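You operate a simulated robot arm through the tools that you are given. There is no shell and no other tool.

The job below is to be done with a simulated robot arm. You get a single attempt, and the scene is never put back.

## Task
Clamp the Tamrelle carton, then add the two bottles its label lists and shut both flaps.
Fine: take them from the green rack. Set down upright: what you pick out.

The check looks at the end state, three seconds after you hand in, the way a careful person would. Anything else that was tipped, shoved, dropped, spilled or broken makes it a failure.

## Robot
A 7-joint arm with a two-finger parallel gripper, fixed in place. Base frame: the origin is at the foot of the arm, x ahead of it, y to its left, z up. Lengths are in cm, angles in degrees, forces in N, time in s.
Its first joint turns from -166.0 to 166.0 degrees. Payload 4.4 kg.
Tool frame: the origin (TCP) lies between the finger pads and is the grasp point; the fingertips stand 2.3 cm ahead of it; z points along the fingers, y is the line along which they close. The gripper opens to 9.4 cm. The fingers are 3.8 cm wide and 1 cm thick; the gripper's body (5.4 by 9.6 cm) begins 3.9 cm behind the TCP.
Orientation is that of the tool frame in the base frame, as a unit quaternion [w, x, y, z]. With the fingers straight down and closing along the base's y, the tool's x points along the base's -x, its y along +y and its z along -z.

## Interface
- The arm moves only by the tool play_rows. Its argument "targets" is a list of rows, each an object of numbers (a shift or turn left out is 0, a gripper value left out holds the last): "grip": the finger opening in cm, from 0 to 9.4; "tx", "ty", "tz": the shift along the base's x, y, z in units of 20 mm (1.0 is 20 mm); "rx", "ry", "rz": the turn, a rotation vector about the base's x, y, z in units of 4 degrees (1.0 is 4 degrees). In form: [{"grip": .., "tx": .., "ty": .., "tz": .., "rx": .., "ry": .., "rz": ..}, ...]. A call has 1 to 20 rows; each row shifts and turns the commanded pose from where the row before left it. A call with a number of a shift or a turn outside -1 to 1 is refused whole. Each row takes 0.2 s and may step no farther than 5 cm and 8.6 degrees from the row before; otherwise, or with a gripper value out of range, the whole call is refused. Where a pose cannot be reached the arm comes as near as it can. A force on the tool above 90 N (or 10 N above the force at the start of the call, whichever is more), or a blocked arm, ends the call early, and 0.2 s more pass. Each finger travels about 7.2 cm/s and halts on what it meets, pressing with about 34 N; the grip force reading is that of the motor and also rises with nothing between the fingers. The clock runs only during rows and for 0.2 s after the last one: add rows that do not move to give the fingers time. The reply holds the time, the measured pose of the TCP, the force on the tool along the base axes, the opening and the grip force, in the units named above and with some noise, with the torque about the TCP (base axes, N m) and any sound that the robot's microphone picked up.
- Cameras (640 x 400 px; columns grow to the right, rows downward): "scene" is fixed at [39.88, 49.83, 151.43]; the picture's right is [-0.03, -1.00, 0.00], its down [-0.83, 0.02, -0.55] and it looks along [0.55, -0.01, -0.83] (base axes); focal length 334 px, centre (320, 200). "wrist" rides on the gripper at [8.6, 1.6, -7.4] in the tool frame; the picture's right is [-0.18, 0.98, 0.00], its down [-0.58, -0.11, -0.81] and it looks along [-0.79, -0.15, 0.59] (tool axes); focal length 243 px, centre (320, 200). There is no depth. A picture from a camera that has moved, and an enlarged one, comes with that camera's place and axes in the base frame and with its lens.
- camera(camera): a new picture of that camera. The clock stands still meanwhile.
- zoom(camera, box): a new picture of the part [left, top, right, bottom] of that camera's present view, enlarged. The clock stands still meanwhile.
- finish_job(): hands the job in; it is judged then, once.

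Nothing tells you positions but the pictures and the camera data. Unless the task says otherwise, let go and move clear before handing in.

The tools are called after "Call:" by a JSON object that holds its "name" and its "arguments". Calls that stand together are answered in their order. play_rows: Moves the arm, as the interface text tells. Its arguments: {"type":"object","properties":{"targets":{"type":"array"}},"required":["targets"]} The other tools are called the same way: camera (camera) takes a picture; zoom (camera, box) takes an enlarged picture of a part of a camera's view; finish_job () hands the job in.

At the start:

```text
time: 0.0
eef_pos: [70.77, 24.89, 121.73]
tool_rot: [-0.001, 0.0, 1.0, 0.0]
ft_force: [0.2, 0.4, -0.5]
ft_torque: [0.01, 0.0, 0.0]
width: 9.42
gripper_force: 0.0
```

scene: 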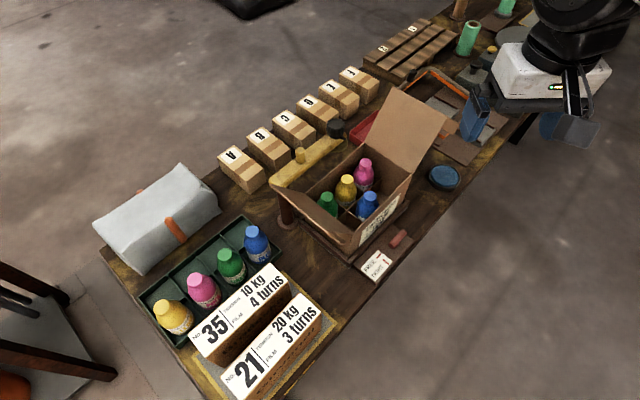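
wrist: 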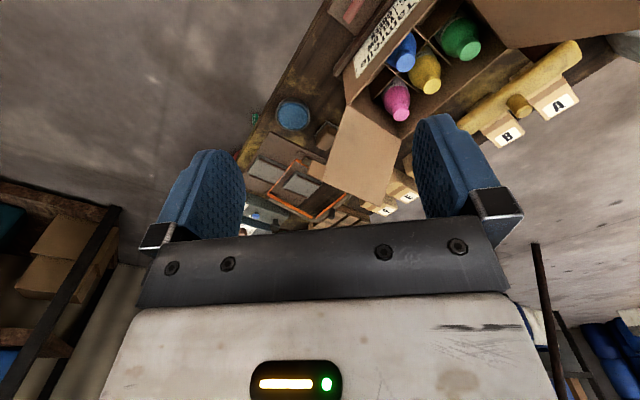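

I see a workbench with an open carton holding some bottles, a green rack with four bottles, labelled cards and boxes. I will look closer at each part before moving.

Call:
{"name": "zoom", "arguments": {"camera": "scene", "box": [260, 80, 460, 280]}}

Call:
{"name": "zoom", "arguments": {"camera": "scene", "box": [130, 210, 340, 400]}}

Call:
{"name": "zoom", "arguments": {"camera": "scene", "box": [340, 180, 440, 300]}}

Call:
{"name": "zoom", "arguments": {"camera": "scene", "box": [360, 0, 540, 130]}}

Call:
{"name": "zoom", "arguments": {"camera": "scene", "box": [200, 60, 400, 200]}}

Call:
{"name": "zoom", "arguments": {"camera": "wrist", "box": [240, 0, 620, 240]}}

```text
2.00 times, centred on (360, 180) of scene
camera zoom: at [39.88, 49.83, 151.43], right [-0.03, -1.0, 0.0], down [-0.83, 0.02, -0.55], along [0.55, -0.01, -0.83], focal length 667 px, centre (240, 240)
```

zoom: 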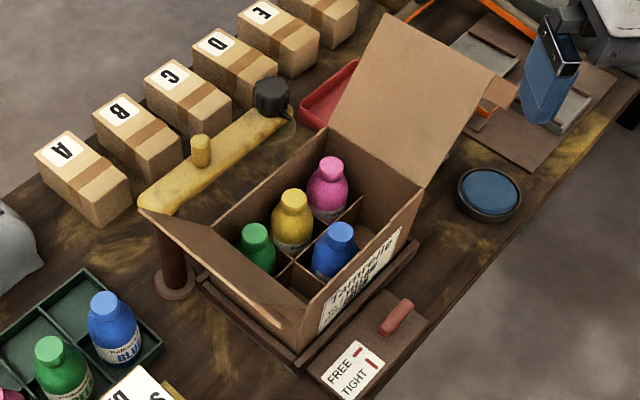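

```text
2.11 times, centred on (235, 305) of scene
camera zoom: at [39.88, 49.83, 151.43], right [-0.03, -1.0, 0.0], down [-0.83, 0.02, -0.55], along [0.55, -0.01, -0.83], focal length 702 px, centre (499, -21)
```

zoom: 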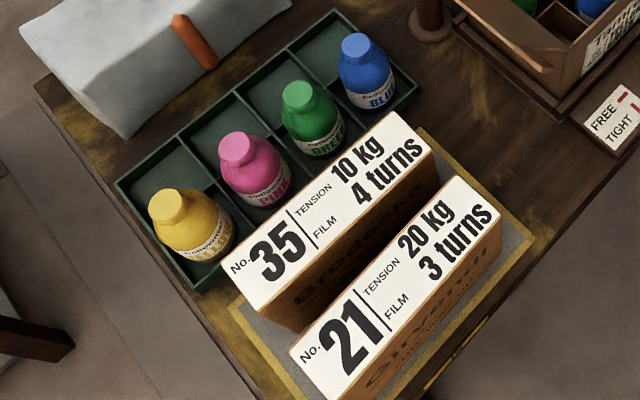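

```text
3.33 times, centred on (390, 240) of scene
camera zoom: at [39.88, 49.83, 151.43], right [-0.03, -1.0, 0.0], down [-0.83, 0.02, -0.55], along [0.55, -0.01, -0.83], focal length 1112 px, centre (87, 67)
```

zoom: 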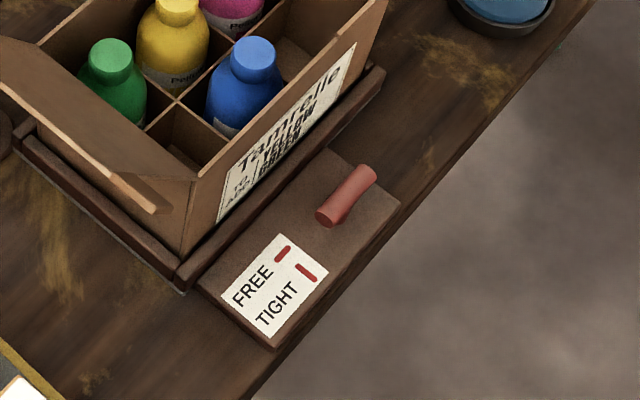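

```text
3.08 times, centred on (450, 65) of scene
camera zoom: at [39.88, 49.83, 151.43], right [-0.03, -1.0, 0.0], down [-0.83, 0.02, -0.55], along [0.55, -0.01, -0.83], focal length 1026 px, centre (-80, 615)
```

zoom: 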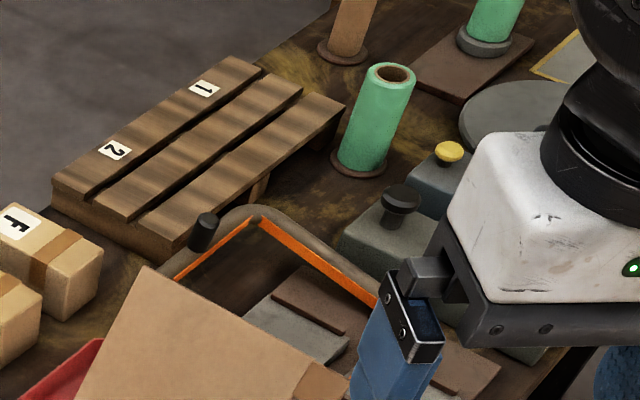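

```text
2.86 times, centred on (300, 130) of scene
camera zoom: at [39.88, 49.83, 151.43], right [-0.03, -1.0, 0.0], down [-0.83, 0.02, -0.55], along [0.55, -0.01, -0.83], focal length 953 px, centre (377, 400)
```

zoom: 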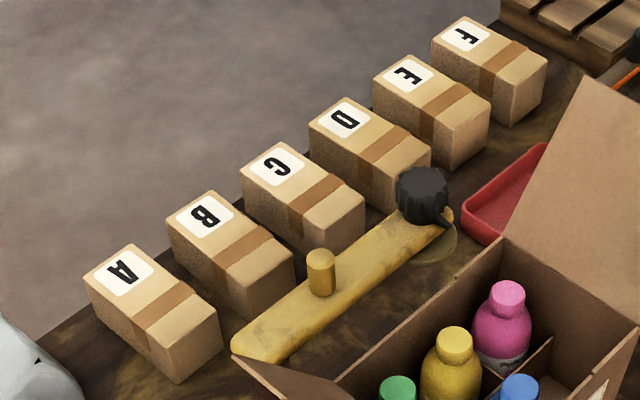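

```text
1.67 times, centred on (430, 120) of wrist
camera zoom: at [62.0, 26.62, 129.21], right [0.18, 0.98, 0.0], down [0.58, -0.11, 0.81], along [0.79, -0.15, -0.59], focal length 404 px, centre (137, 333)
```

zoom: 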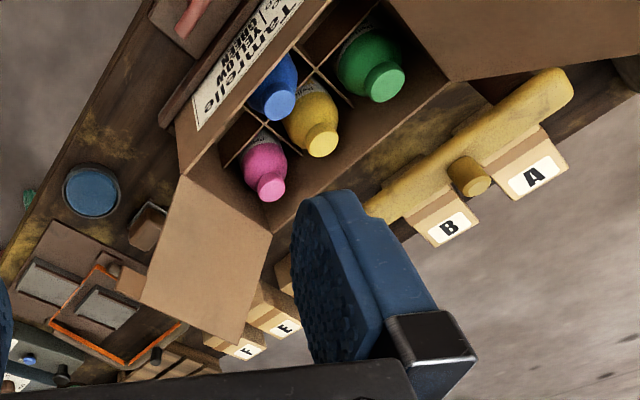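

The carton sits in a jig with a FREE/TIGHT lever in front of it, and its label seems to read YELLOW and GREEN. I will move the arm to a clear high spot and look with the wrist camera.

Call:
{"name": "play_rows", "arguments": {"targets": [{"grip": 9.4, "tx": -0.84, "ty": 0.75, "tz": -0.5}, {"tx": -0.84, "ty": 0.75, "tz": -0.5}, {"tx": -0.84, "ty": 0.75, "tz": -0.5}, {"tx": -0.84, "ty": 0.75, "tz": -0.5}, {"tx": -0.84, "ty": 0.75, "tz": -0.5}, {"tx": -0.84, "ty": 0.75, "tz": -0.5}, {"tx": -0.84, "ty": 0.75, "tz": -0.5}, {"tx": -0.84, "ty": 0.75, "tz": -0.5}, {"tx": -0.84, "ty": 0.75, "tz": -0.5}, {"tx": -0.84, "ty": 0.75, "tz": -0.5}, {}]}}

Call:
{"name": "camera", "arguments": {"camera": "wrist"}}

Call:
{"name": "camera", "arguments": {"camera": "scene"}}

```text
time: 2.4
eef_pos: [53.85, 39.64, 111.79]
tool_rot: [0.0, 0.001, 1.0, 0.0]
ft_force: [0.2, -0.6, 0.8]
ft_torque: [-0.03, -0.01, 0.01]
width: 9.38
gripper_force: 0.0
```

```text
taken
camera wrist: at [45.1, 41.45, 119.41], right [0.18, 0.98, 0.0], down [0.58, -0.11, 0.81], along [0.79, -0.15, -0.59], focal length 243 px, centre (320, 200)
```

wrist: 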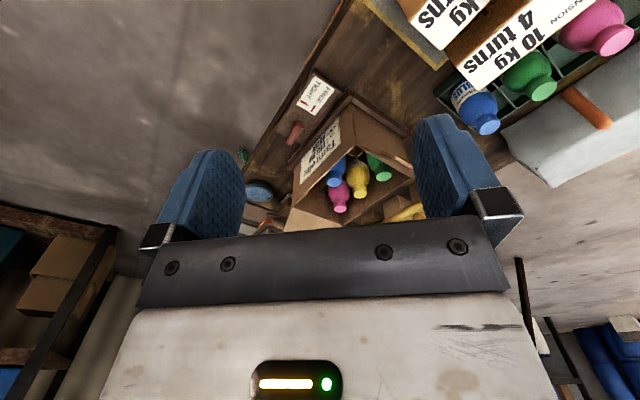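

```text
taken
```

scene: 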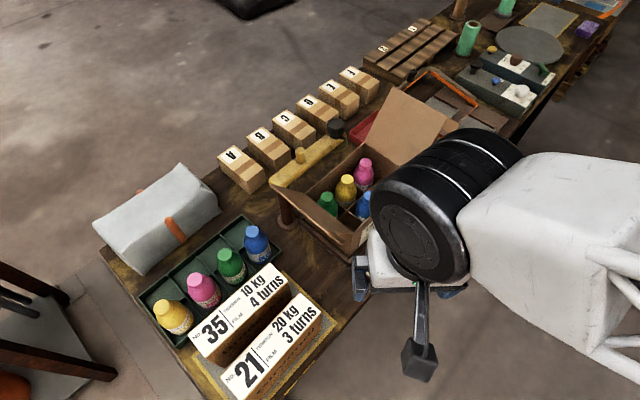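

Call:
{"name": "zoom", "arguments": {"camera": "wrist", "box": [240, 60, 440, 240]}}

Call:
{"name": "zoom", "arguments": {"camera": "wrist", "box": [400, 0, 640, 160]}}

Call:
{"name": "zoom", "arguments": {"camera": "scene", "box": [440, 0, 640, 110]}}

```text
2.22 times, centred on (340, 150) of wrist
camera zoom: at [45.1, 41.45, 119.41], right [0.18, 0.98, 0.0], down [0.58, -0.11, 0.81], along [0.79, -0.15, -0.59], focal length 539 px, centre (276, 311)
```

zoom: 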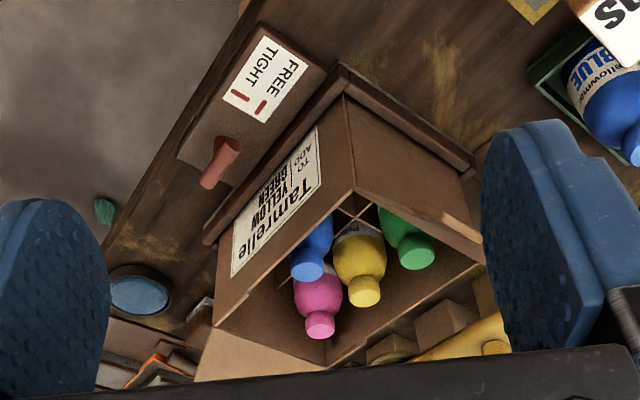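

```text
2.50 times, centred on (520, 80) of wrist
camera zoom: at [45.1, 41.45, 119.41], right [0.18, 0.98, 0.0], down [0.58, -0.11, 0.81], along [0.79, -0.15, -0.59], focal length 606 px, centre (-180, 500)
```

zoom: 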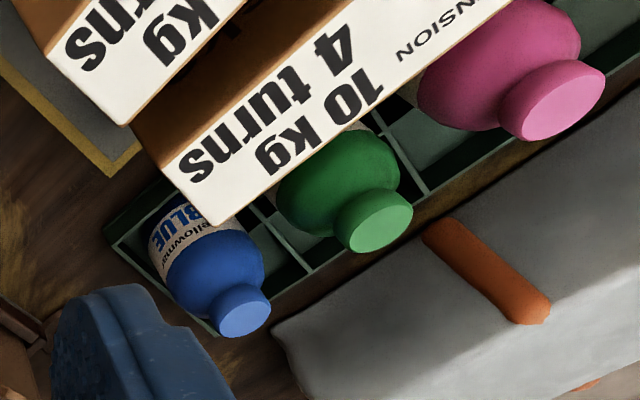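

```text
3.20 times, centred on (540, 55) of scene
camera zoom: at [39.88, 49.83, 151.43], right [-0.03, -1.0, 0.0], down [-0.83, 0.02, -0.55], along [0.55, -0.01, -0.83], focal length 1067 px, centre (-384, 664)
```

zoom: 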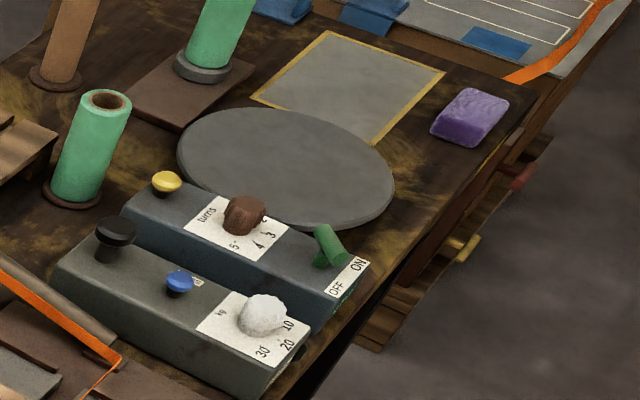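

The label reads Tamrelle, TO ADD: YELLOW, GREEN. The lever card shows FREE along the table and TIGHT across it. I will go lower in front of the bench for a closer look at the lever and the carton.

Call:
{"name": "play_rows", "arguments": {"targets": [{"tx": 0.19, "ty": -0.3, "tz": -0.99}, {"tx": 0.19, "ty": -0.3, "tz": -0.99}, {"tx": 0.19, "ty": -0.3, "tz": -0.99}, {"tx": 0.19, "ty": -0.3, "tz": -0.99}, {"tx": 0.19, "ty": -0.3, "tz": -0.99}, {"tx": 0.19, "ty": -0.3, "tz": -0.99}, {"tx": 0.19, "ty": -0.3, "tz": -0.99}, {"tx": 0.19, "ty": -0.3, "tz": -0.99}, {"tx": 0.19, "ty": -0.3, "tz": -0.99}, {"tx": 0.19, "ty": -0.3, "tz": -0.99}, {}]}}

Call:
{"name": "camera", "arguments": {"camera": "wrist"}}

Call:
{"name": "zoom", "arguments": {"camera": "wrist", "box": [230, 60, 430, 240]}}

```text
time: 4.8
eef_pos: [57.61, 33.93, 91.73]
tool_rot: [0.0, 0.0, 1.0, 0.0]
ft_force: [-0.5, -0.2, -0.6]
ft_torque: [0.01, -0.02, 0.0]
width: 9.41
gripper_force: 0.0
```

```text
taken
camera wrist: at [48.9, 35.71, 99.29], right [0.18, 0.98, 0.0], down [0.58, -0.11, 0.81], along [0.79, -0.15, -0.59], focal length 243 px, centre (320, 200)
```

wrist: 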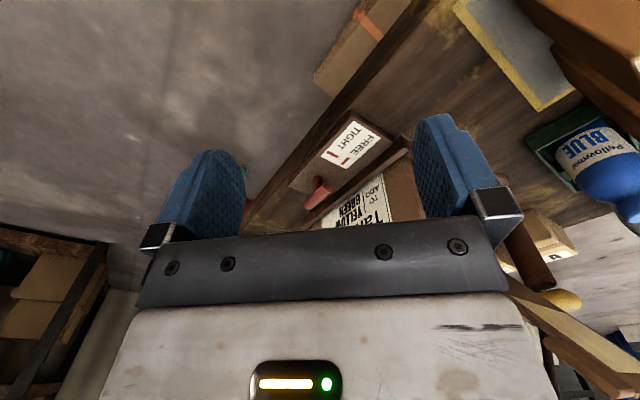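

```text
2.22 times, centred on (330, 150) of wrist
camera zoom: at [48.9, 35.71, 99.29], right [0.18, 0.98, 0.0], down [0.58, -0.11, 0.81], along [0.79, -0.15, -0.59], focal length 539 px, centre (298, 311)
```

zoom: 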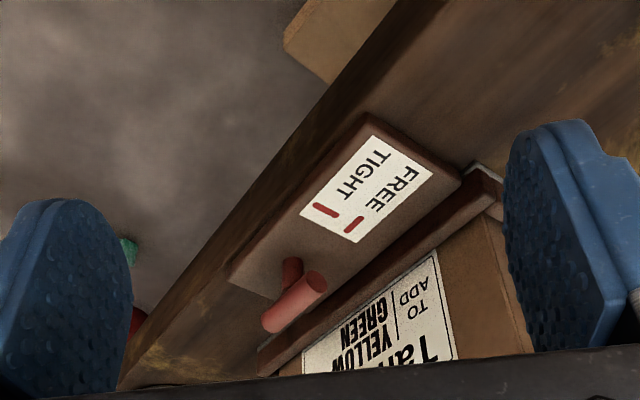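

The lever is a red handle on a short stem at about (77, 30, 77.5). I will get closer to see where its pivot is.

Call:
{"name": "play_rows", "arguments": {"targets": [{"tx": 0.84, "ty": -0.21, "tz": -0.67}, {"tx": 0.84, "ty": -0.21, "tz": -0.67}, {"tx": 0.84, "ty": -0.21, "tz": -0.67}, {"tx": 0.84, "ty": -0.21, "tz": -0.67}, {"tx": 0.84, "ty": -0.21, "tz": -0.67}, {}]}}

Call:
{"name": "camera", "arguments": {"camera": "wrist"}}

Call:
{"name": "zoom", "arguments": {"camera": "wrist", "box": [230, 60, 430, 240]}}

Call:
{"name": "zoom", "arguments": {"camera": "scene", "box": [340, 190, 440, 290]}}

```text
time: 6.2
eef_pos: [65.98, 31.66, 85.04]
tool_rot: [-0.001, 0.0, 1.0, 0.0]
ft_force: [-1.4, -0.7, -0.8]
ft_torque: [-0.01, -0.02, 0.0]
width: 9.4
gripper_force: 0.0
```

```text
taken
camera wrist: at [57.31, 33.44, 92.57], right [0.18, 0.98, 0.0], down [0.58, -0.11, 0.81], along [0.79, -0.15, -0.59], focal length 243 px, centre (320, 200)
```

wrist: 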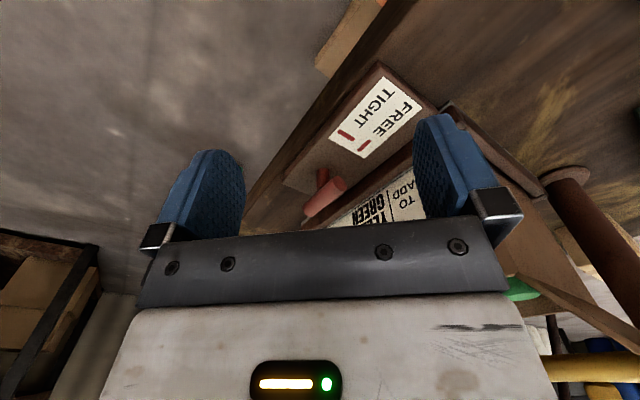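

```text
2.22 times, centred on (330, 150) of wrist
camera zoom: at [57.31, 33.44, 92.57], right [0.18, 0.98, 0.0], down [0.58, -0.11, 0.81], along [0.79, -0.15, -0.59], focal length 539 px, centre (298, 311)
```

zoom: 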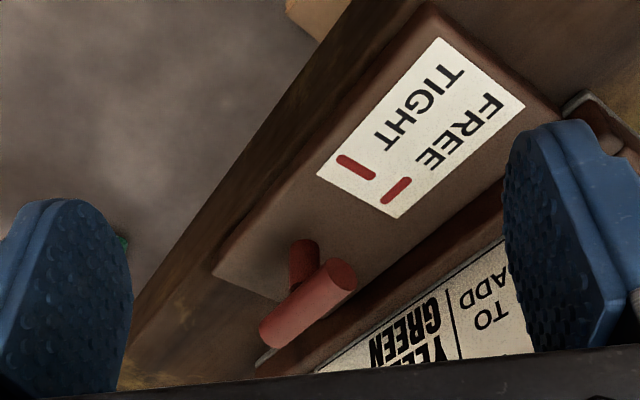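

```text
4.00 times, centred on (390, 240) of scene
camera zoom: at [39.88, 49.83, 151.43], right [-0.03, -1.0, 0.0], down [-0.83, 0.02, -0.55], along [0.55, -0.01, -0.83], focal length 1334 px, centre (40, 40)
```

zoom: 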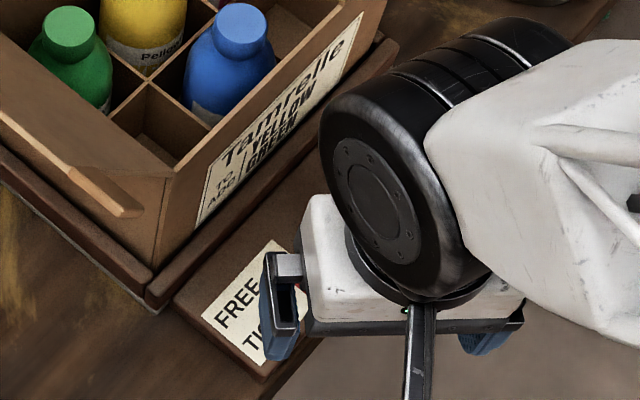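

The lever looks like a T-handle centred on its stem at about (77.0, 30.0, 77.5), lying along the table (FREE). I will turn the gripper so it closes across the handle, tilt it slightly away from the carton, and hover above the handle.

Call:
{"name": "play_rows", "arguments": {"targets": [{"grip": 4.0, "rz": -0.99}, {"rz": -0.99}, {"rz": -0.99}, {"rz": -0.99}, {"rz": -0.99}, {"rz": -0.99}, {"rz": -0.99}, {"rz": -0.99}, {"rz": -0.99}, {"rz": -0.99}, {"rz": -0.99}, {"rz": -0.99}, {"rx": 0.563, "ry": -0.614}, {"rx": 0.563, "ry": -0.614}, {"rx": 0.563, "ry": -0.614}, {}]}}

Call:
{"name": "camera", "arguments": {"camera": "wrist"}}

```text
time: 9.6
eef_pos: [66.03, 31.68, 85.27]
tool_rot: [0.035, 0.402, 0.912, 0.08]
ft_force: [0.4, 0.2, 0.1]
ft_torque: [-0.01, -0.04, -0.02]
width: 4.01
gripper_force: 0.1
```

```text
taken
camera wrist: at [60.41, 38.48, 92.89], right [0.84, 0.52, 0.17], down [0.21, -0.6, 0.78], along [0.5, -0.61, -0.61], focal length 243 px, centre (320, 200)
```

wrist: 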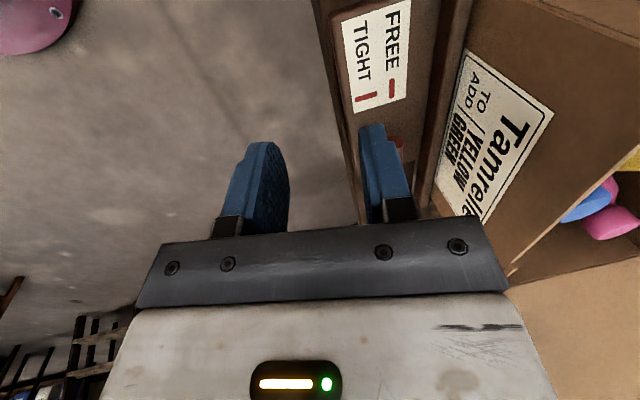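

The gripper is aligned with the lever. I will shift over the handle, staying above it, and check alignment.

Call:
{"name": "play_rows", "arguments": {"targets": [{"tx": 0.9, "ty": -0.14}, {"tx": 0.9, "ty": -0.14}, {"tx": 0.9, "ty": -0.14}, {"tx": 0.9, "ty": -0.14}, {"tx": 0.9, "ty": -0.14}, {"tx": 0.9, "ty": -0.14}, {}]}}

Call:
{"name": "camera", "arguments": {"camera": "wrist"}}

Call:
{"name": "camera", "arguments": {"camera": "scene"}}

```text
time: 11.2
eef_pos: [76.87, 30.0, 85.13]
tool_rot: [0.035, 0.401, 0.912, 0.08]
ft_force: [0.4, -0.8, 0.5]
ft_torque: [-0.01, -0.01, -0.01]
width: 4.02
gripper_force: 0.0
```

```text
taken
camera wrist: at [71.2, 36.8, 92.9], right [0.84, 0.52, 0.17], down [0.21, -0.6, 0.78], along [0.5, -0.61, -0.61], focal length 243 px, centre (320, 200)
```

wrist: 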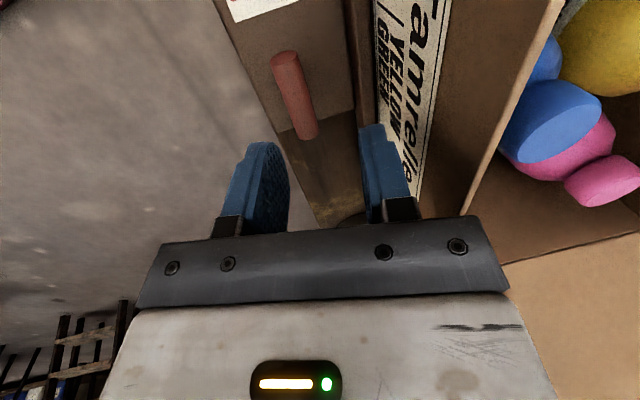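

```text
taken
```

scene: 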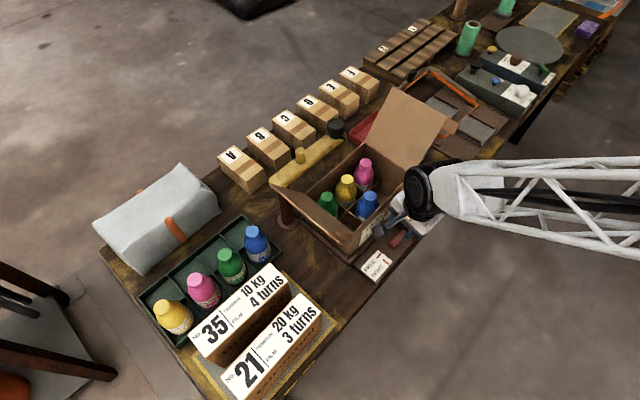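

The handle lies centred under the gripper. I will descend to straddle it.

Call:
{"name": "play_rows", "arguments": {"targets": [{"tz": -0.7}, {"tz": -0.7}, {"tz": -0.7}, {"tz": -0.7}, {"tz": -0.7}, {}]}}

Call:
{"name": "camera", "arguments": {"camera": "wrist"}}

Call:
{"name": "zoom", "arguments": {"camera": "scene", "box": [340, 160, 460, 280]}}

```text
time: 12.6
eef_pos: [76.98, 30.06, 78.15]
tool_rot: [0.035, 0.402, 0.911, 0.079]
ft_force: [-0.1, 0.8, 0.3]
ft_torque: [0.01, 0.01, 0.01]
width: 3.99
gripper_force: 0.1
```

```text
taken
camera wrist: at [71.25, 36.86, 85.93], right [0.84, 0.52, 0.17], down [0.21, -0.6, 0.78], along [0.5, -0.61, -0.61], focal length 243 px, centre (320, 200)
```

wrist: 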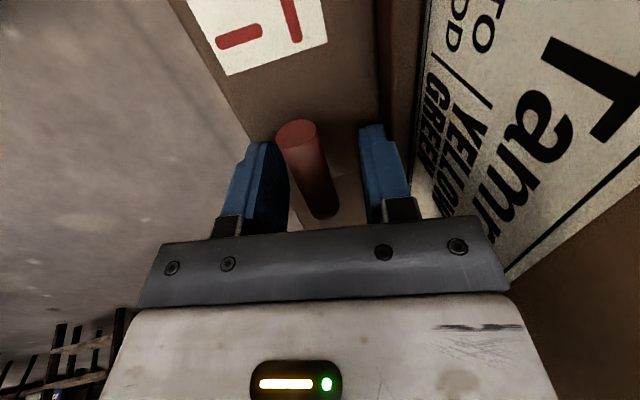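

```text
3.33 times, centred on (400, 220) of scene
camera zoom: at [39.88, 49.83, 151.43], right [-0.03, -1.0, 0.0], down [-0.83, 0.02, -0.55], along [0.55, -0.01, -0.83], focal length 1112 px, centre (53, 133)
```

zoom: 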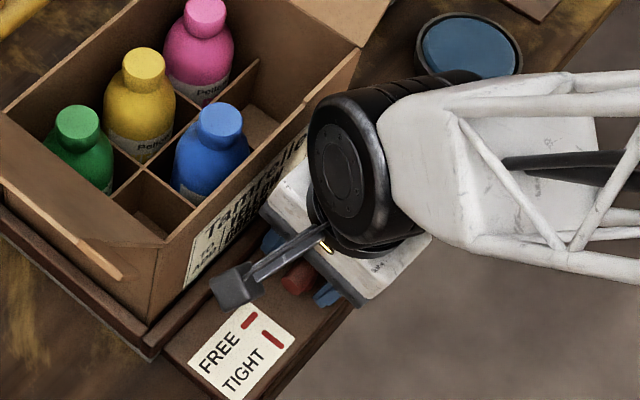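

The handle is between the fingers. I will trim a few millimetres and close on it.

Call:
{"name": "play_rows", "arguments": {"targets": [{"tx": -0.11, "ty": -0.1, "tz": -0.12, "rz": -0.3}, {"grip": 2.4}, {"grip": 0.8}, {}, {}, {}]}}

Call:
{"name": "camera", "arguments": {"camera": "wrist"}}

```text
time: 14.0
eef_pos: [76.69, 29.86, 77.9]
tool_rot: [0.036, 0.41, 0.908, 0.078]
ft_force: [-37.3, -26.5, 14.0]
ft_torque: [-0.79, 1.44, 0.08]
width: 1.95
gripper_force: 44.7
```

```text
taken
camera wrist: at [71.09, 36.7, 85.6], right [0.85, 0.5, 0.17], down [0.2, -0.6, 0.78], along [0.49, -0.63, -0.61], focal length 243 px, centre (320, 200)
```

wrist: 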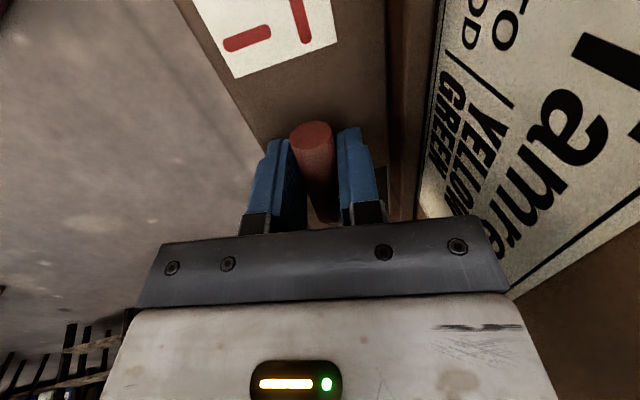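

The grip holds the handle but pushes it sideways, so the handle is a little toward me. I will shift slightly to unload the side force.

Call:
{"name": "play_rows", "arguments": {"targets": [{"tx": -0.074, "ty": -0.068}, {}]}}

```text
time: 14.6
eef_pos: [76.63, 29.8, 77.89]
tool_rot: [0.036, 0.411, 0.908, 0.08]
ft_force: [1.5, 13.6, -23.2]
ft_torque: [-0.64, 0.84, -0.04]
width: 2.0
gripper_force: 45.1
```

Side force is nearly gone. I will try a small twist and watch the torque to learn which way the lever turns.

Call:
{"name": "play_rows", "arguments": {"targets": [{"rz": 0.5}, {"rz": 0.5}, {"rz": 0.5}, {"rz": 0.5}, {}]}}

Call:
{"name": "camera", "arguments": {"camera": "wrist"}}

```text
time: 15.8
eef_pos: [76.68, 29.83, 77.98]
tool_rot: [0.032, 0.346, 0.934, 0.082]
ft_force: [11.8, 22.5, 0.3]
ft_torque: [-0.38, 0.68, -1.21]
width: 2.02
gripper_force: 44.6
```

```text
taken
camera wrist: at [70.25, 35.83, 85.77], right [0.77, 0.61, 0.17], down [0.28, -0.57, 0.78], along [0.57, -0.55, -0.61], focal length 243 px, centre (320, 200)
```

wrist: 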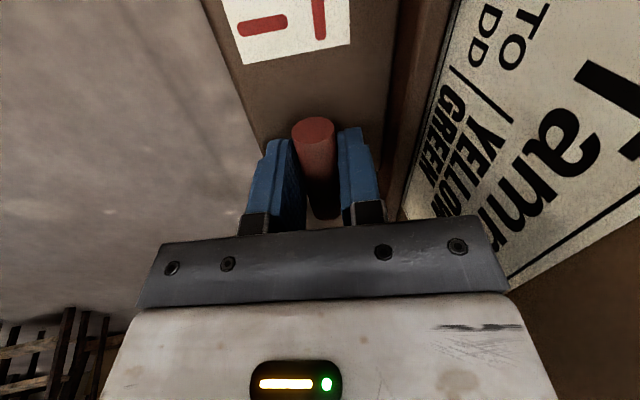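

The handle seems to follow the fingers, with about 1.2 N m of resistance. I will continue a bit the same way.

Call:
{"name": "play_rows", "arguments": {"targets": [{"rz": 0.5}, {"rz": 0.5}, {"rz": 0.5}, {"rz": 0.5}, {}]}}

Call:
{"name": "camera", "arguments": {"camera": "wrist"}}

```text
time: 17.0
eef_pos: [76.78, 29.75, 78.11]
tool_rot: [0.027, 0.28, 0.956, 0.084]
ft_force: [70.3, 48.5, 2.9]
ft_torque: [-0.5, -0.68, -2.31]
width: 2.4
gripper_force: 44.7
```

```text
taken
camera wrist: at [69.56, 34.88, 85.8], right [0.68, 0.71, 0.17], down [0.35, -0.52, 0.78], along [0.65, -0.46, -0.61], focal length 243 px, centre (320, 200)
```

wrist: 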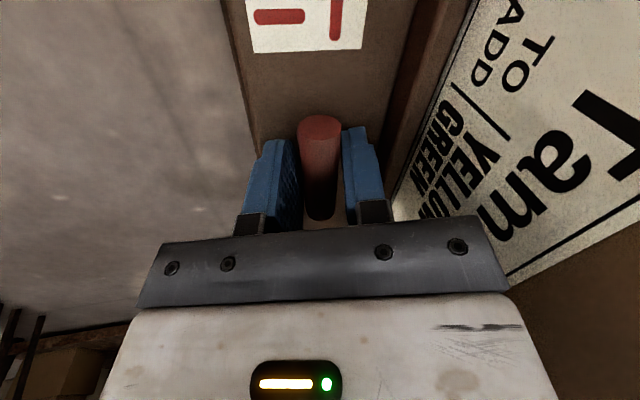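

That direction is a hard stop (force rose, fingers spread, handle stayed). I will turn back to aligned and then the other way.

Call:
{"name": "play_rows", "arguments": {"targets": [{"rz": -0.5}, {"rz": -0.5}, {"rz": -0.5}, {"rz": -0.5}, {"rz": -0.5}, {"rz": -0.5}, {"rz": -0.5}, {"rz": -0.5}, {}]}}

Call:
{"name": "play_rows", "arguments": {"targets": [{"rz": -0.5}, {"rz": -0.5}, {"rz": -0.5}, {"rz": -0.5}, {}]}}

Call:
{"name": "camera", "arguments": {"camera": "wrist"}}

```text
time: 19.0
eef_pos: [76.37, 29.73, 77.77]
tool_rot: [0.036, 0.412, 0.907, 0.079]
ft_force: [28.9, 23.2, -6.7]
ft_torque: [-0.1, 0.12, -0.07]
width: 2.37
gripper_force: 17.6
```

```text
time: 20.2
eef_pos: [76.55, 29.82, 78.01]
tool_rot: [0.042, 0.474, 0.876, 0.077]
ft_force: [19.8, 23.6, 3.0]
ft_torque: [0.2, 0.11, -0.04]
width: 2.11
gripper_force: 14.7
```

```text
taken
camera wrist: at [71.99, 37.31, 85.67], right [0.91, 0.38, 0.17], down [0.11, -0.62, 0.78], along [0.4, -0.69, -0.61], focal length 243 px, centre (320, 200)
```

wrist: 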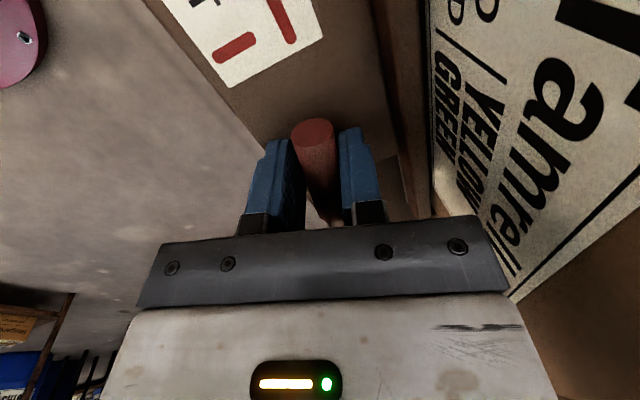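

Now the handle follows with almost no torque. I will continue turning clockwise in steps.

Call:
{"name": "play_rows", "arguments": {"targets": [{"grip": 0.6, "rz": -0.8}, {"rz": -0.8}, {"rz": -0.8}, {"rz": -0.8}, {"rz": -0.8}, {"rz": -0.8}, {}]}}

Call:
{"name": "camera", "arguments": {"camera": "wrist"}}

```text
time: 21.8
eef_pos: [76.58, 29.66, 77.88]
tool_rot: [0.054, 0.613, 0.785, 0.069]
ft_force: [7.9, -2.3, 17.1]
ft_torque: [2.51, -2.11, 3.12]
width: 1.97
gripper_force: 44.9
```

```text
taken
camera wrist: at [74.68, 38.31, 85.72], right [0.98, 0.06, 0.17], down [-0.1, -0.62, 0.78], along [0.15, -0.78, -0.61], focal length 243 px, centre (320, 200)
```

wrist: 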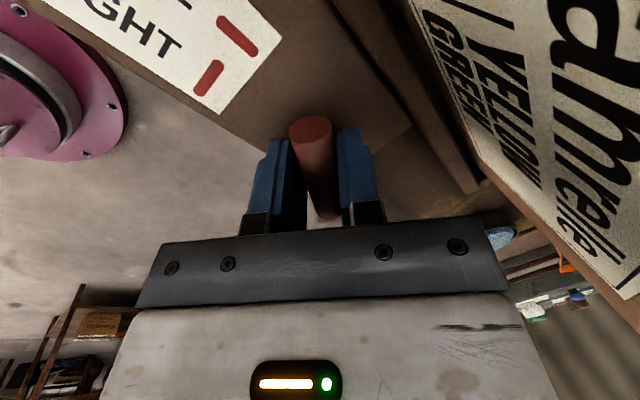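

The handle has turned about 28° clockwise. Continuing.

Call:
{"name": "play_rows", "arguments": {"targets": [{"rz": -0.8}, {"rz": -0.8}, {"rz": -0.8}, {"rz": -0.8}, {"rz": -0.8}, {}]}}

Call:
{"name": "camera", "arguments": {"camera": "wrist"}}

```text
time: 22.4
eef_pos: [76.23, 29.66, 78.08]
tool_rot: [0.058, 0.65, 0.755, 0.064]
ft_force: [-31.5, -33.8, 21.7]
ft_torque: [5.47, -6.49, 7.82]
width: 2.56
gripper_force: 22.7
stopped in row 3: the force on the tool passed its limit at 105 N (the readings are from after the stop); the commanded pose is now the measured one
```

```text
taken
camera wrist: at [75.18, 38.38, 85.69], right [0.98, -0.04, 0.17], down [-0.16, -0.61, 0.78], along [0.07, -0.79, -0.6], focal length 243 px, centre (320, 200)
```

wrist: 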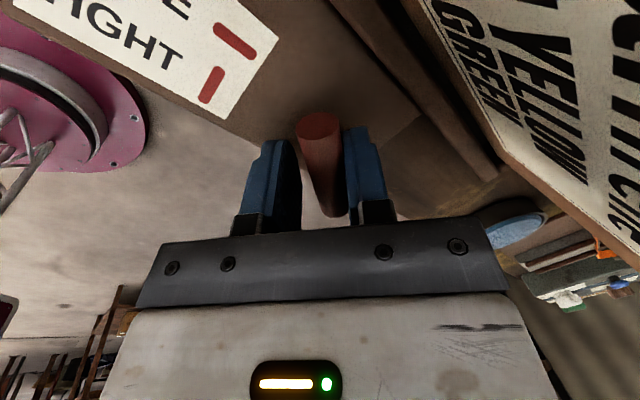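

The camera mast that rides on the gripper has met the carton side, so I will let go, turn back and lift clear. Then I will regrip with the mast on the side away from the carton.

Call:
{"name": "play_rows", "arguments": {"targets": [{"grip": 4.2, "rz": 0.4}, {"rz": 0.6}, {"rz": 0.8}, {"rz": 0.8}, {"rz": 0.8}, {"rz": 0.8}, {}]}}

Call:
{"name": "camera", "arguments": {"camera": "wrist"}}

Call:
{"name": "zoom", "arguments": {"camera": "scene", "box": [260, 80, 460, 280]}}

```text
time: 24.0
eef_pos: [76.4, 29.63, 77.84]
tool_rot: [0.048, 0.533, 0.842, 0.072]
ft_force: [0.2, -0.2, -0.2]
ft_torque: [-0.01, 0.0, 0.01]
width: 4.19
gripper_force: 0.1
```

```text
taken
camera wrist: at [72.78, 37.81, 85.58], right [0.95, 0.25, 0.17], down [0.03, -0.63, 0.78], along [0.3, -0.74, -0.61], focal length 243 px, centre (320, 200)
```

wrist: 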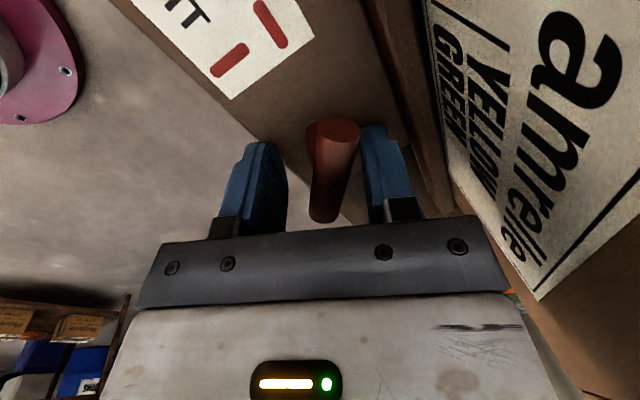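

```text
2.00 times, centred on (360, 180) of scene
camera zoom: at [39.88, 49.83, 151.43], right [-0.03, -1.0, 0.0], down [-0.83, 0.02, -0.55], along [0.55, -0.01, -0.83], focal length 667 px, centre (240, 240)
```

zoom: 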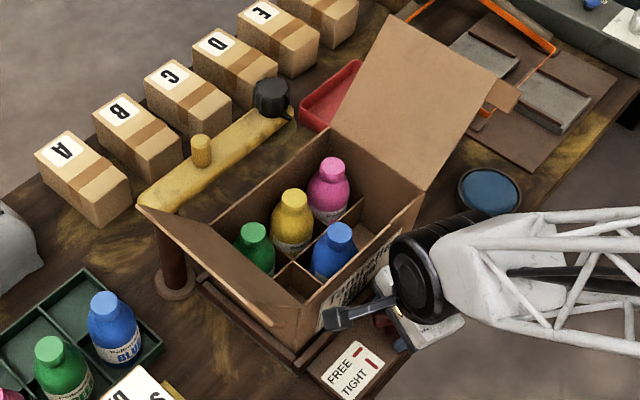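

The handle has turned about a third of the way and the carton has not shifted. I will lift off, untilt and turn the hand around so the mast faces away from the carton.

Call:
{"name": "play_rows", "arguments": {"targets": [{"tz": 0.8}, {"tz": 0.8}, {"tz": 0.8, "tx": -0.4, "ty": -0.37}, {"tz": 0.8, "tx": -0.4, "ty": -0.37}, {"tz": 0.8, "tx": -0.4, "ty": -0.37}, {"tz": 0.8, "tx": -0.4, "ty": -0.37}, {"rx": -0.359, "ry": 0.752}, {"rx": -0.359, "ry": 0.752}, {"rx": -0.359, "ry": 0.752}, {}]}}

Call:
{"name": "camera", "arguments": {"camera": "wrist"}}

Call:
{"name": "zoom", "arguments": {"camera": "scene", "box": [340, 160, 460, 280]}}

```text
time: 26.2
eef_pos: [73.03, 26.63, 87.61]
tool_rot: [0.001, 0.535, 0.845, -0.002]
ft_force: [-0.3, -0.7, -0.4]
ft_torque: [0.03, -0.01, 0.01]
width: 4.19
gripper_force: 0.1
```

```text
taken
camera wrist: at [70.81, 35.36, 95.1], right [0.97, 0.25, 0.0], down [0.15, -0.57, 0.81], along [0.2, -0.78, -0.59], focal length 243 px, centre (320, 200)
```

wrist: 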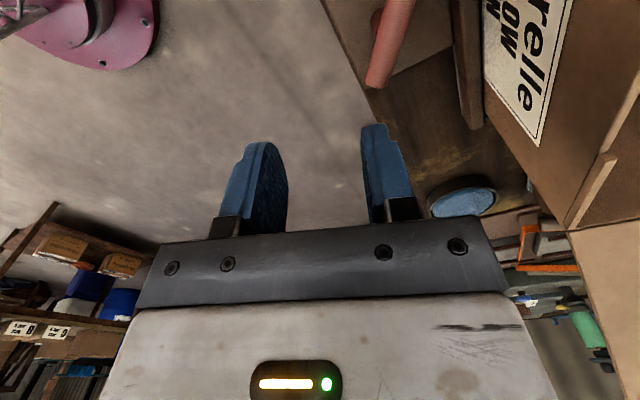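

```text
3.33 times, centred on (400, 220) of scene
camera zoom: at [39.88, 49.83, 151.43], right [-0.03, -1.0, 0.0], down [-0.83, 0.02, -0.55], along [0.55, -0.01, -0.83], focal length 1112 px, centre (53, 133)
```

zoom: 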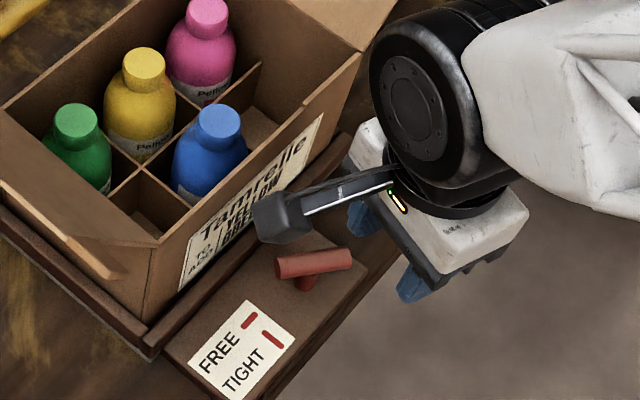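

The T-handle now points at about 95°, with the TIGHT stop further clockwise. I will turn the hand around counter-clockwise at this clear spot.

Call:
{"name": "play_rows", "arguments": {"targets": [{"rz": 1}, {"rz": 1}, {"rz": 1}, {"rz": 1}, {"rz": 1}, {"rz": 1}, {"rz": 1}, {"rz": 1}, {"rz": 1}, {"rz": 1}, {"rz": 1}, {"rz": 1}, {"rz": 1}, {"rz": 1}, {"rz": 1}, {"rz": 1}, {"rz": 1}, {"rz": 1}, {"rz": 1}, {"rz": 1}]}}

Call:
{"name": "play_rows", "arguments": {"targets": [{"rz": 1}, {"rz": 1}, {"rz": 1}, {"rz": 1}, {"rz": 1}, {"rz": 1}, {"rz": 1}, {"rz": 1}, {"rz": 1}, {"rz": 1}, {"rz": 1}, {"rz": 1}, {"rz": 1}, {"rz": 1}, {"rz": 1}, {"rz": 1}, {"rz": 1}, {"rz": 1}, {"rz": 1}, {"rz": 0.9}]}}

Call:
{"name": "camera", "arguments": {"camera": "wrist"}}

Call:
{"name": "camera", "arguments": {"camera": "scene"}}

```text
time: 30.4
eef_pos: [72.97, 26.84, 87.46]
tool_rot: [0.001, -0.133, 0.991, -0.001]
ft_force: [-0.5, -0.3, -0.8]
ft_torque: [-0.02, 0.01, 0.01]
width: 4.21
gripper_force: 0.1
```

```text
time: 34.6
eef_pos: [72.99, 26.71, 87.4]
tool_rot: [-0.002, 0.737, -0.676, 0.0]
ft_force: [0.5, -0.3, -0.1]
ft_torque: [-0.02, -0.01, -0.01]
width: 4.18
gripper_force: 0.0
```

```text
taken
camera wrist: at [72.12, 18.08, 95.0], right [-1.0, 0.1, 0.0], down [0.06, 0.59, 0.81], along [0.08, 0.8, -0.59], focal length 243 px, centre (320, 200)
```

wrist: 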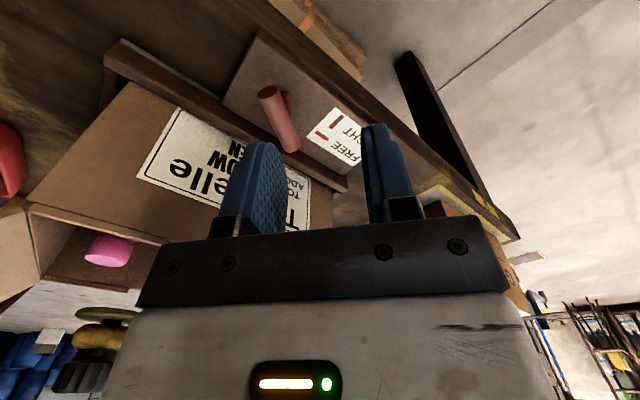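

```text
taken
```

scene: 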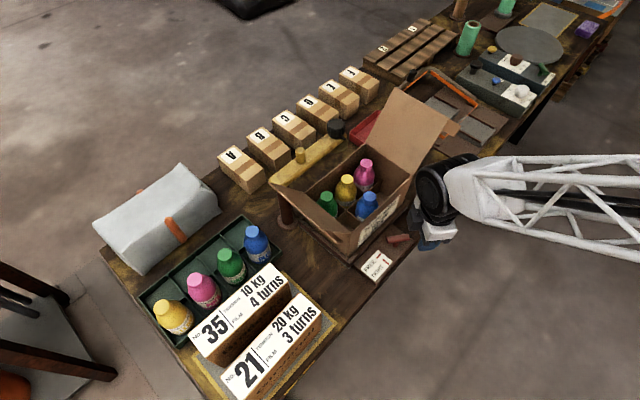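

The hand is turned around with the mast away from the carton. I will tilt slightly, move over the handle and descend.

Call:
{"name": "play_rows", "arguments": {"targets": [{"rx": 0.563, "ry": -0.614}, {"rx": 0.563, "ry": -0.614}, {"rx": 0.563, "ry": -0.614}, {"tx": 0.62, "ty": 0.55, "tz": -0.5}, {"tx": 0.62, "ty": 0.55, "tz": -0.5}, {"tx": 0.62, "ty": 0.55, "tz": -0.5}, {}]}}

Call:
{"name": "camera", "arguments": {"camera": "wrist"}}

```text
time: 36.2
eef_pos: [76.75, 29.91, 84.62]
tool_rot: [-0.09, 0.733, -0.674, 0.007]
ft_force: [-0.5, -0.2, 0.0]
ft_torque: [0.02, -0.01, 0.02]
width: 4.2
gripper_force: 0.1
```

```text
taken
camera wrist: at [74.93, 20.49, 90.87], right [-0.99, 0.11, -0.12], down [-0.05, 0.49, 0.87], along [0.15, 0.87, -0.47], focal length 243 px, centre (320, 200)
```

wrist: 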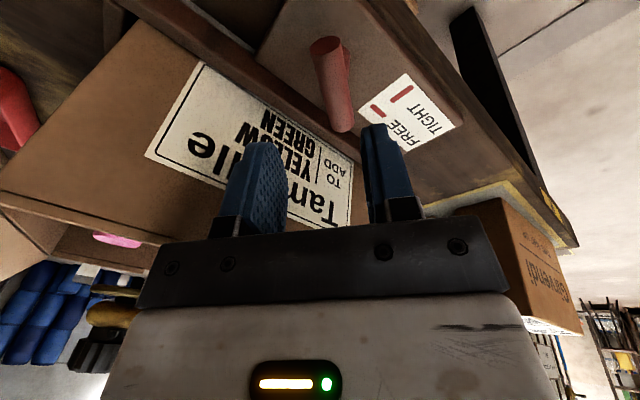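

Handle is centred below. Descending to straddle it.

Call:
{"name": "play_rows", "arguments": {"targets": [{"tz": -0.84}, {"tz": -0.84}, {"tz": -0.84}, {"tz": -0.84}, {}]}}

Call:
{"name": "camera", "arguments": {"camera": "wrist"}}

```text
time: 37.4
eef_pos: [76.65, 30.02, 77.77]
tool_rot: [-0.089, 0.734, -0.674, 0.007]
ft_force: [-0.3, 0.4, -0.5]
ft_torque: [0.03, 0.01, 0.01]
width: 4.2
gripper_force: 0.1
```

```text
taken
camera wrist: at [74.89, 20.56, 83.99], right [-0.99, 0.11, -0.12], down [-0.05, 0.49, 0.87], along [0.15, 0.87, -0.47], focal length 243 px, centre (320, 200)
```

wrist: 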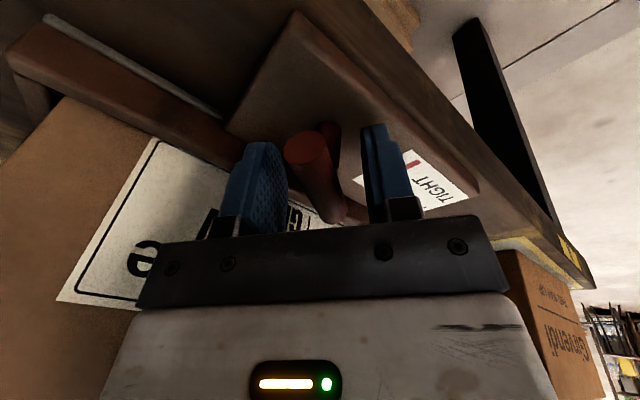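

The handle sits between the fingers again. Closing on it now.

Call:
{"name": "play_rows", "arguments": {"targets": [{"tx": 0.05}, {"grip": 2.6}, {"grip": 0.6}, {}, {}]}}

```text
time: 38.6
eef_pos: [76.71, 29.96, 77.74]
tool_rot: [-0.088, 0.733, -0.675, 0.006]
ft_force: [-38.6, -0.8, 3.5]
ft_torque: [-0.14, 0.94, 0.01]
width: 2.19
gripper_force: 18.5
```

Call:
{"name": "play_rows", "arguments": {"targets": [{"tx": -0.07}, {}]}}

Call:
{"name": "camera", "arguments": {"camera": "wrist"}}

```text
time: 39.2
eef_pos: [76.69, 29.88, 77.75]
tool_rot: [-0.09, 0.733, -0.674, 0.007]
ft_force: [-35.9, -5.5, -1.1]
ft_torque: [-0.21, 0.85, 0.04]
width: 2.17
gripper_force: 17.7
```

```text
taken
camera wrist: at [74.84, 20.55, 83.92], right [-0.99, 0.11, -0.12], down [-0.05, 0.49, 0.87], along [0.15, 0.87, -0.47], focal length 243 px, centre (320, 200)
```

wrist: 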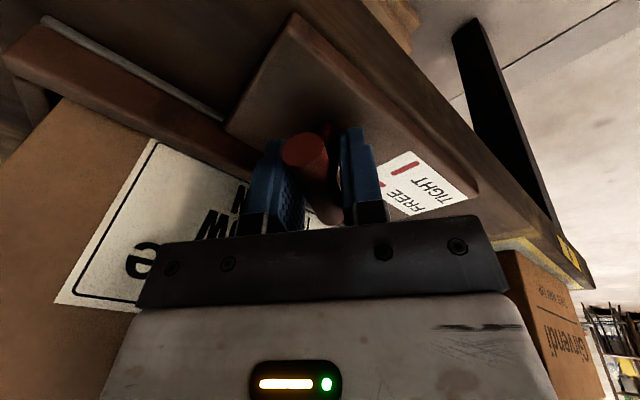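

Call:
{"name": "play_rows", "arguments": {"targets": [{"tx": -0.05, "rz": -0.8}, {"rz": -0.8}, {"rz": -0.8}, {"rz": -0.8}, {}]}}

Call:
{"name": "camera", "arguments": {"camera": "wrist"}}

```text
time: 40.4
eef_pos: [76.56, 30.07, 77.77]
tool_rot: [0.088, -0.654, 0.751, -0.017]
ft_force: [-31.9, 1.6, -11.6]
ft_torque: [-0.02, 0.72, 0.02]
width: 2.09
gripper_force: 17.0
```

```text
taken
camera wrist: at [72.72, 21.24, 83.98], right [-0.94, 0.32, -0.12], down [0.06, 0.49, 0.87], along [0.34, 0.81, -0.47], focal length 243 px, centre (320, 200)
```

wrist: 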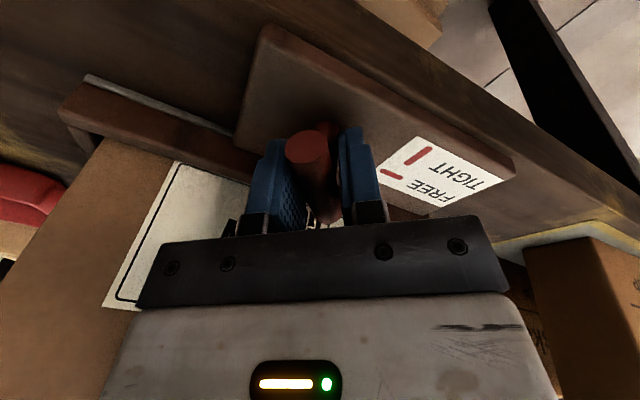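

Call:
{"name": "play_rows", "arguments": {"targets": [{"rz": -0.8}, {"rz": -0.8}, {"rz": -0.8}, {"rz": -0.8}, {}]}}

Call:
{"name": "camera", "arguments": {"camera": "wrist"}}

Call:
{"name": "zoom", "arguments": {"camera": "scene", "box": [340, 180, 440, 280]}}

```text
time: 41.6
eef_pos: [76.65, 30.05, 77.74]
tool_rot: [0.086, -0.566, 0.819, -0.027]
ft_force: [-30.9, 12.0, -12.7]
ft_torque: [0.24, 0.65, 0.01]
width: 2.13
gripper_force: 17.5
```

```text
taken
camera wrist: at [70.84, 22.29, 84.02], right [-0.84, 0.52, -0.12], down [0.16, 0.46, 0.87], along [0.51, 0.72, -0.47], focal length 243 px, centre (320, 200)
```

wrist: 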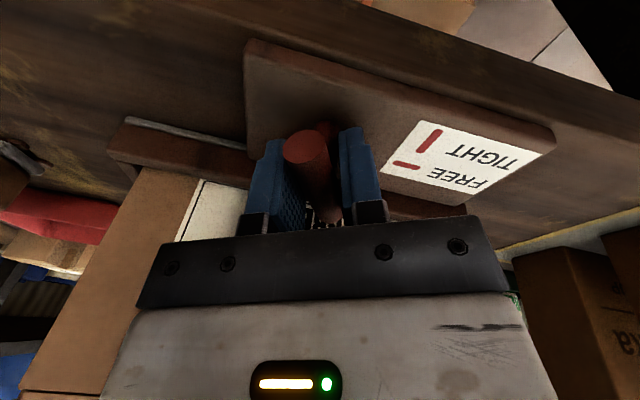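

```text
4.00 times, centred on (390, 230) of scene
camera zoom: at [39.88, 49.83, 151.43], right [-0.03, -1.0, 0.0], down [-0.83, 0.02, -0.55], along [0.55, -0.01, -0.83], focal length 1334 px, centre (40, 80)
```

zoom: 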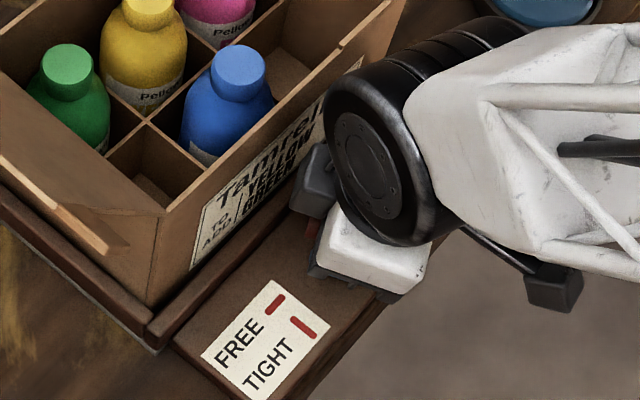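

The handle follows the fingers with very little torque. I will check the clearance of the hand to the carton before going on.

Call:
{"name": "zoom", "arguments": {"camera": "scene", "box": [390, 200, 450, 260]}}

Call:
{"name": "zoom", "arguments": {"camera": "wrist", "box": [200, 80, 440, 240]}}

```text
6.67 times, centred on (420, 230) of scene
camera zoom: at [39.88, 49.83, 151.43], right [-0.03, -1.0, 0.0], down [-0.83, 0.02, -0.55], along [0.55, -0.01, -0.83], focal length 2223 px, centre (-347, 0)
```

zoom: 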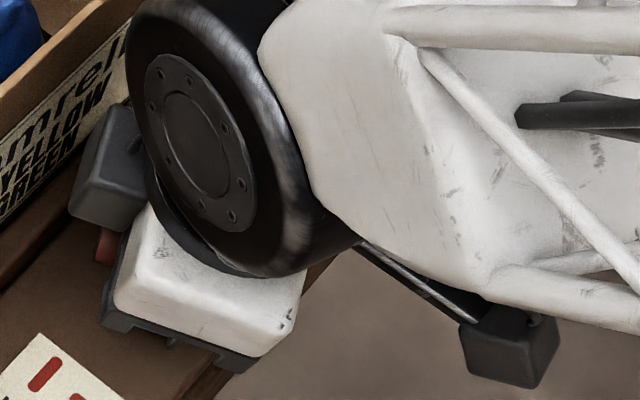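

```text
2.50 times, centred on (320, 160) of wrist
camera zoom: at [70.84, 22.29, 84.02], right [-0.84, 0.52, -0.12], down [0.16, 0.46, 0.87], along [0.51, 0.72, -0.47], focal length 606 px, centre (320, 300)
```

zoom: 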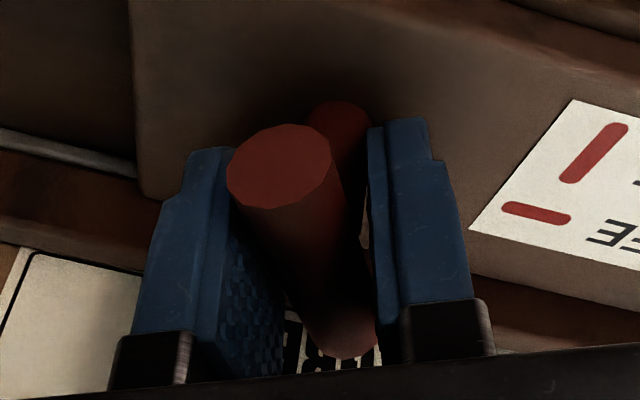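

The handle is at about 70° and following the hand; clearance to the carton is fine. Continuing to turn clockwise.

Call:
{"name": "play_rows", "arguments": {"targets": [{"rz": -0.8}, {"rz": -0.8}, {"rz": -0.8}, {"rz": -0.8}, {}]}}

Call:
{"name": "camera", "arguments": {"camera": "wrist"}}

```text
time: 42.8
eef_pos: [76.51, 30.0, 77.81]
tool_rot: [0.082, -0.471, 0.877, -0.037]
ft_force: [-28.8, 19.8, -12.0]
ft_torque: [0.51, 0.57, 0.0]
width: 2.13
gripper_force: 17.9
```

```text
taken
camera wrist: at [69.24, 23.75, 84.03], right [-0.71, 0.7, -0.12], down [0.26, 0.41, 0.87], along [0.66, 0.59, -0.47], focal length 243 px, centre (320, 200)
```

wrist: 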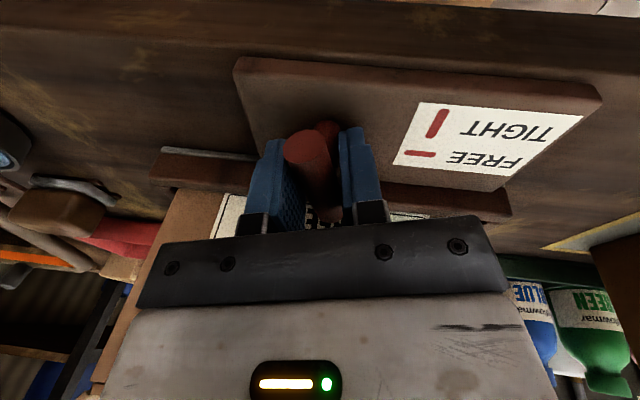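

Call:
{"name": "play_rows", "arguments": {"targets": [{"rz": -0.7}, {"rz": -0.7}, {"rz": -0.7}, {"rz": -0.7}, {}]}}

Call:
{"name": "camera", "arguments": {"camera": "wrist"}}

Call:
{"name": "zoom", "arguments": {"camera": "scene", "box": [340, 180, 440, 280]}}

```text
time: 44.0
eef_pos: [76.66, 29.92, 77.78]
tool_rot: [0.078, -0.384, 0.919, -0.045]
ft_force: [-27.1, 23.4, -1.3]
ft_torque: [0.41, 0.83, 0.02]
width: 2.23
gripper_force: 18.3
```

```text
taken
camera wrist: at [68.15, 25.28, 84.12], right [-0.56, 0.82, -0.12], down [0.34, 0.35, 0.87], along [0.76, 0.45, -0.47], focal length 243 px, centre (320, 200)
```

wrist: 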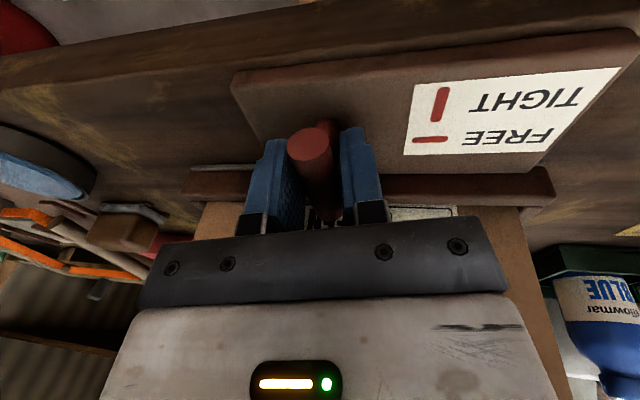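

```text
4.00 times, centred on (390, 230) of scene
camera zoom: at [39.88, 49.83, 151.43], right [-0.03, -1.0, 0.0], down [-0.83, 0.02, -0.55], along [0.55, -0.01, -0.83], focal length 1334 px, centre (40, 80)
```

zoom: 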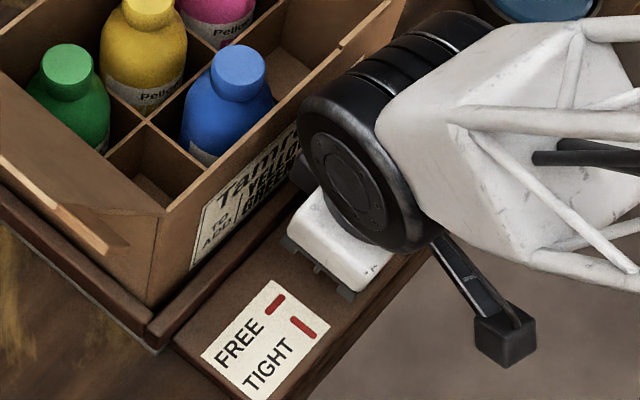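

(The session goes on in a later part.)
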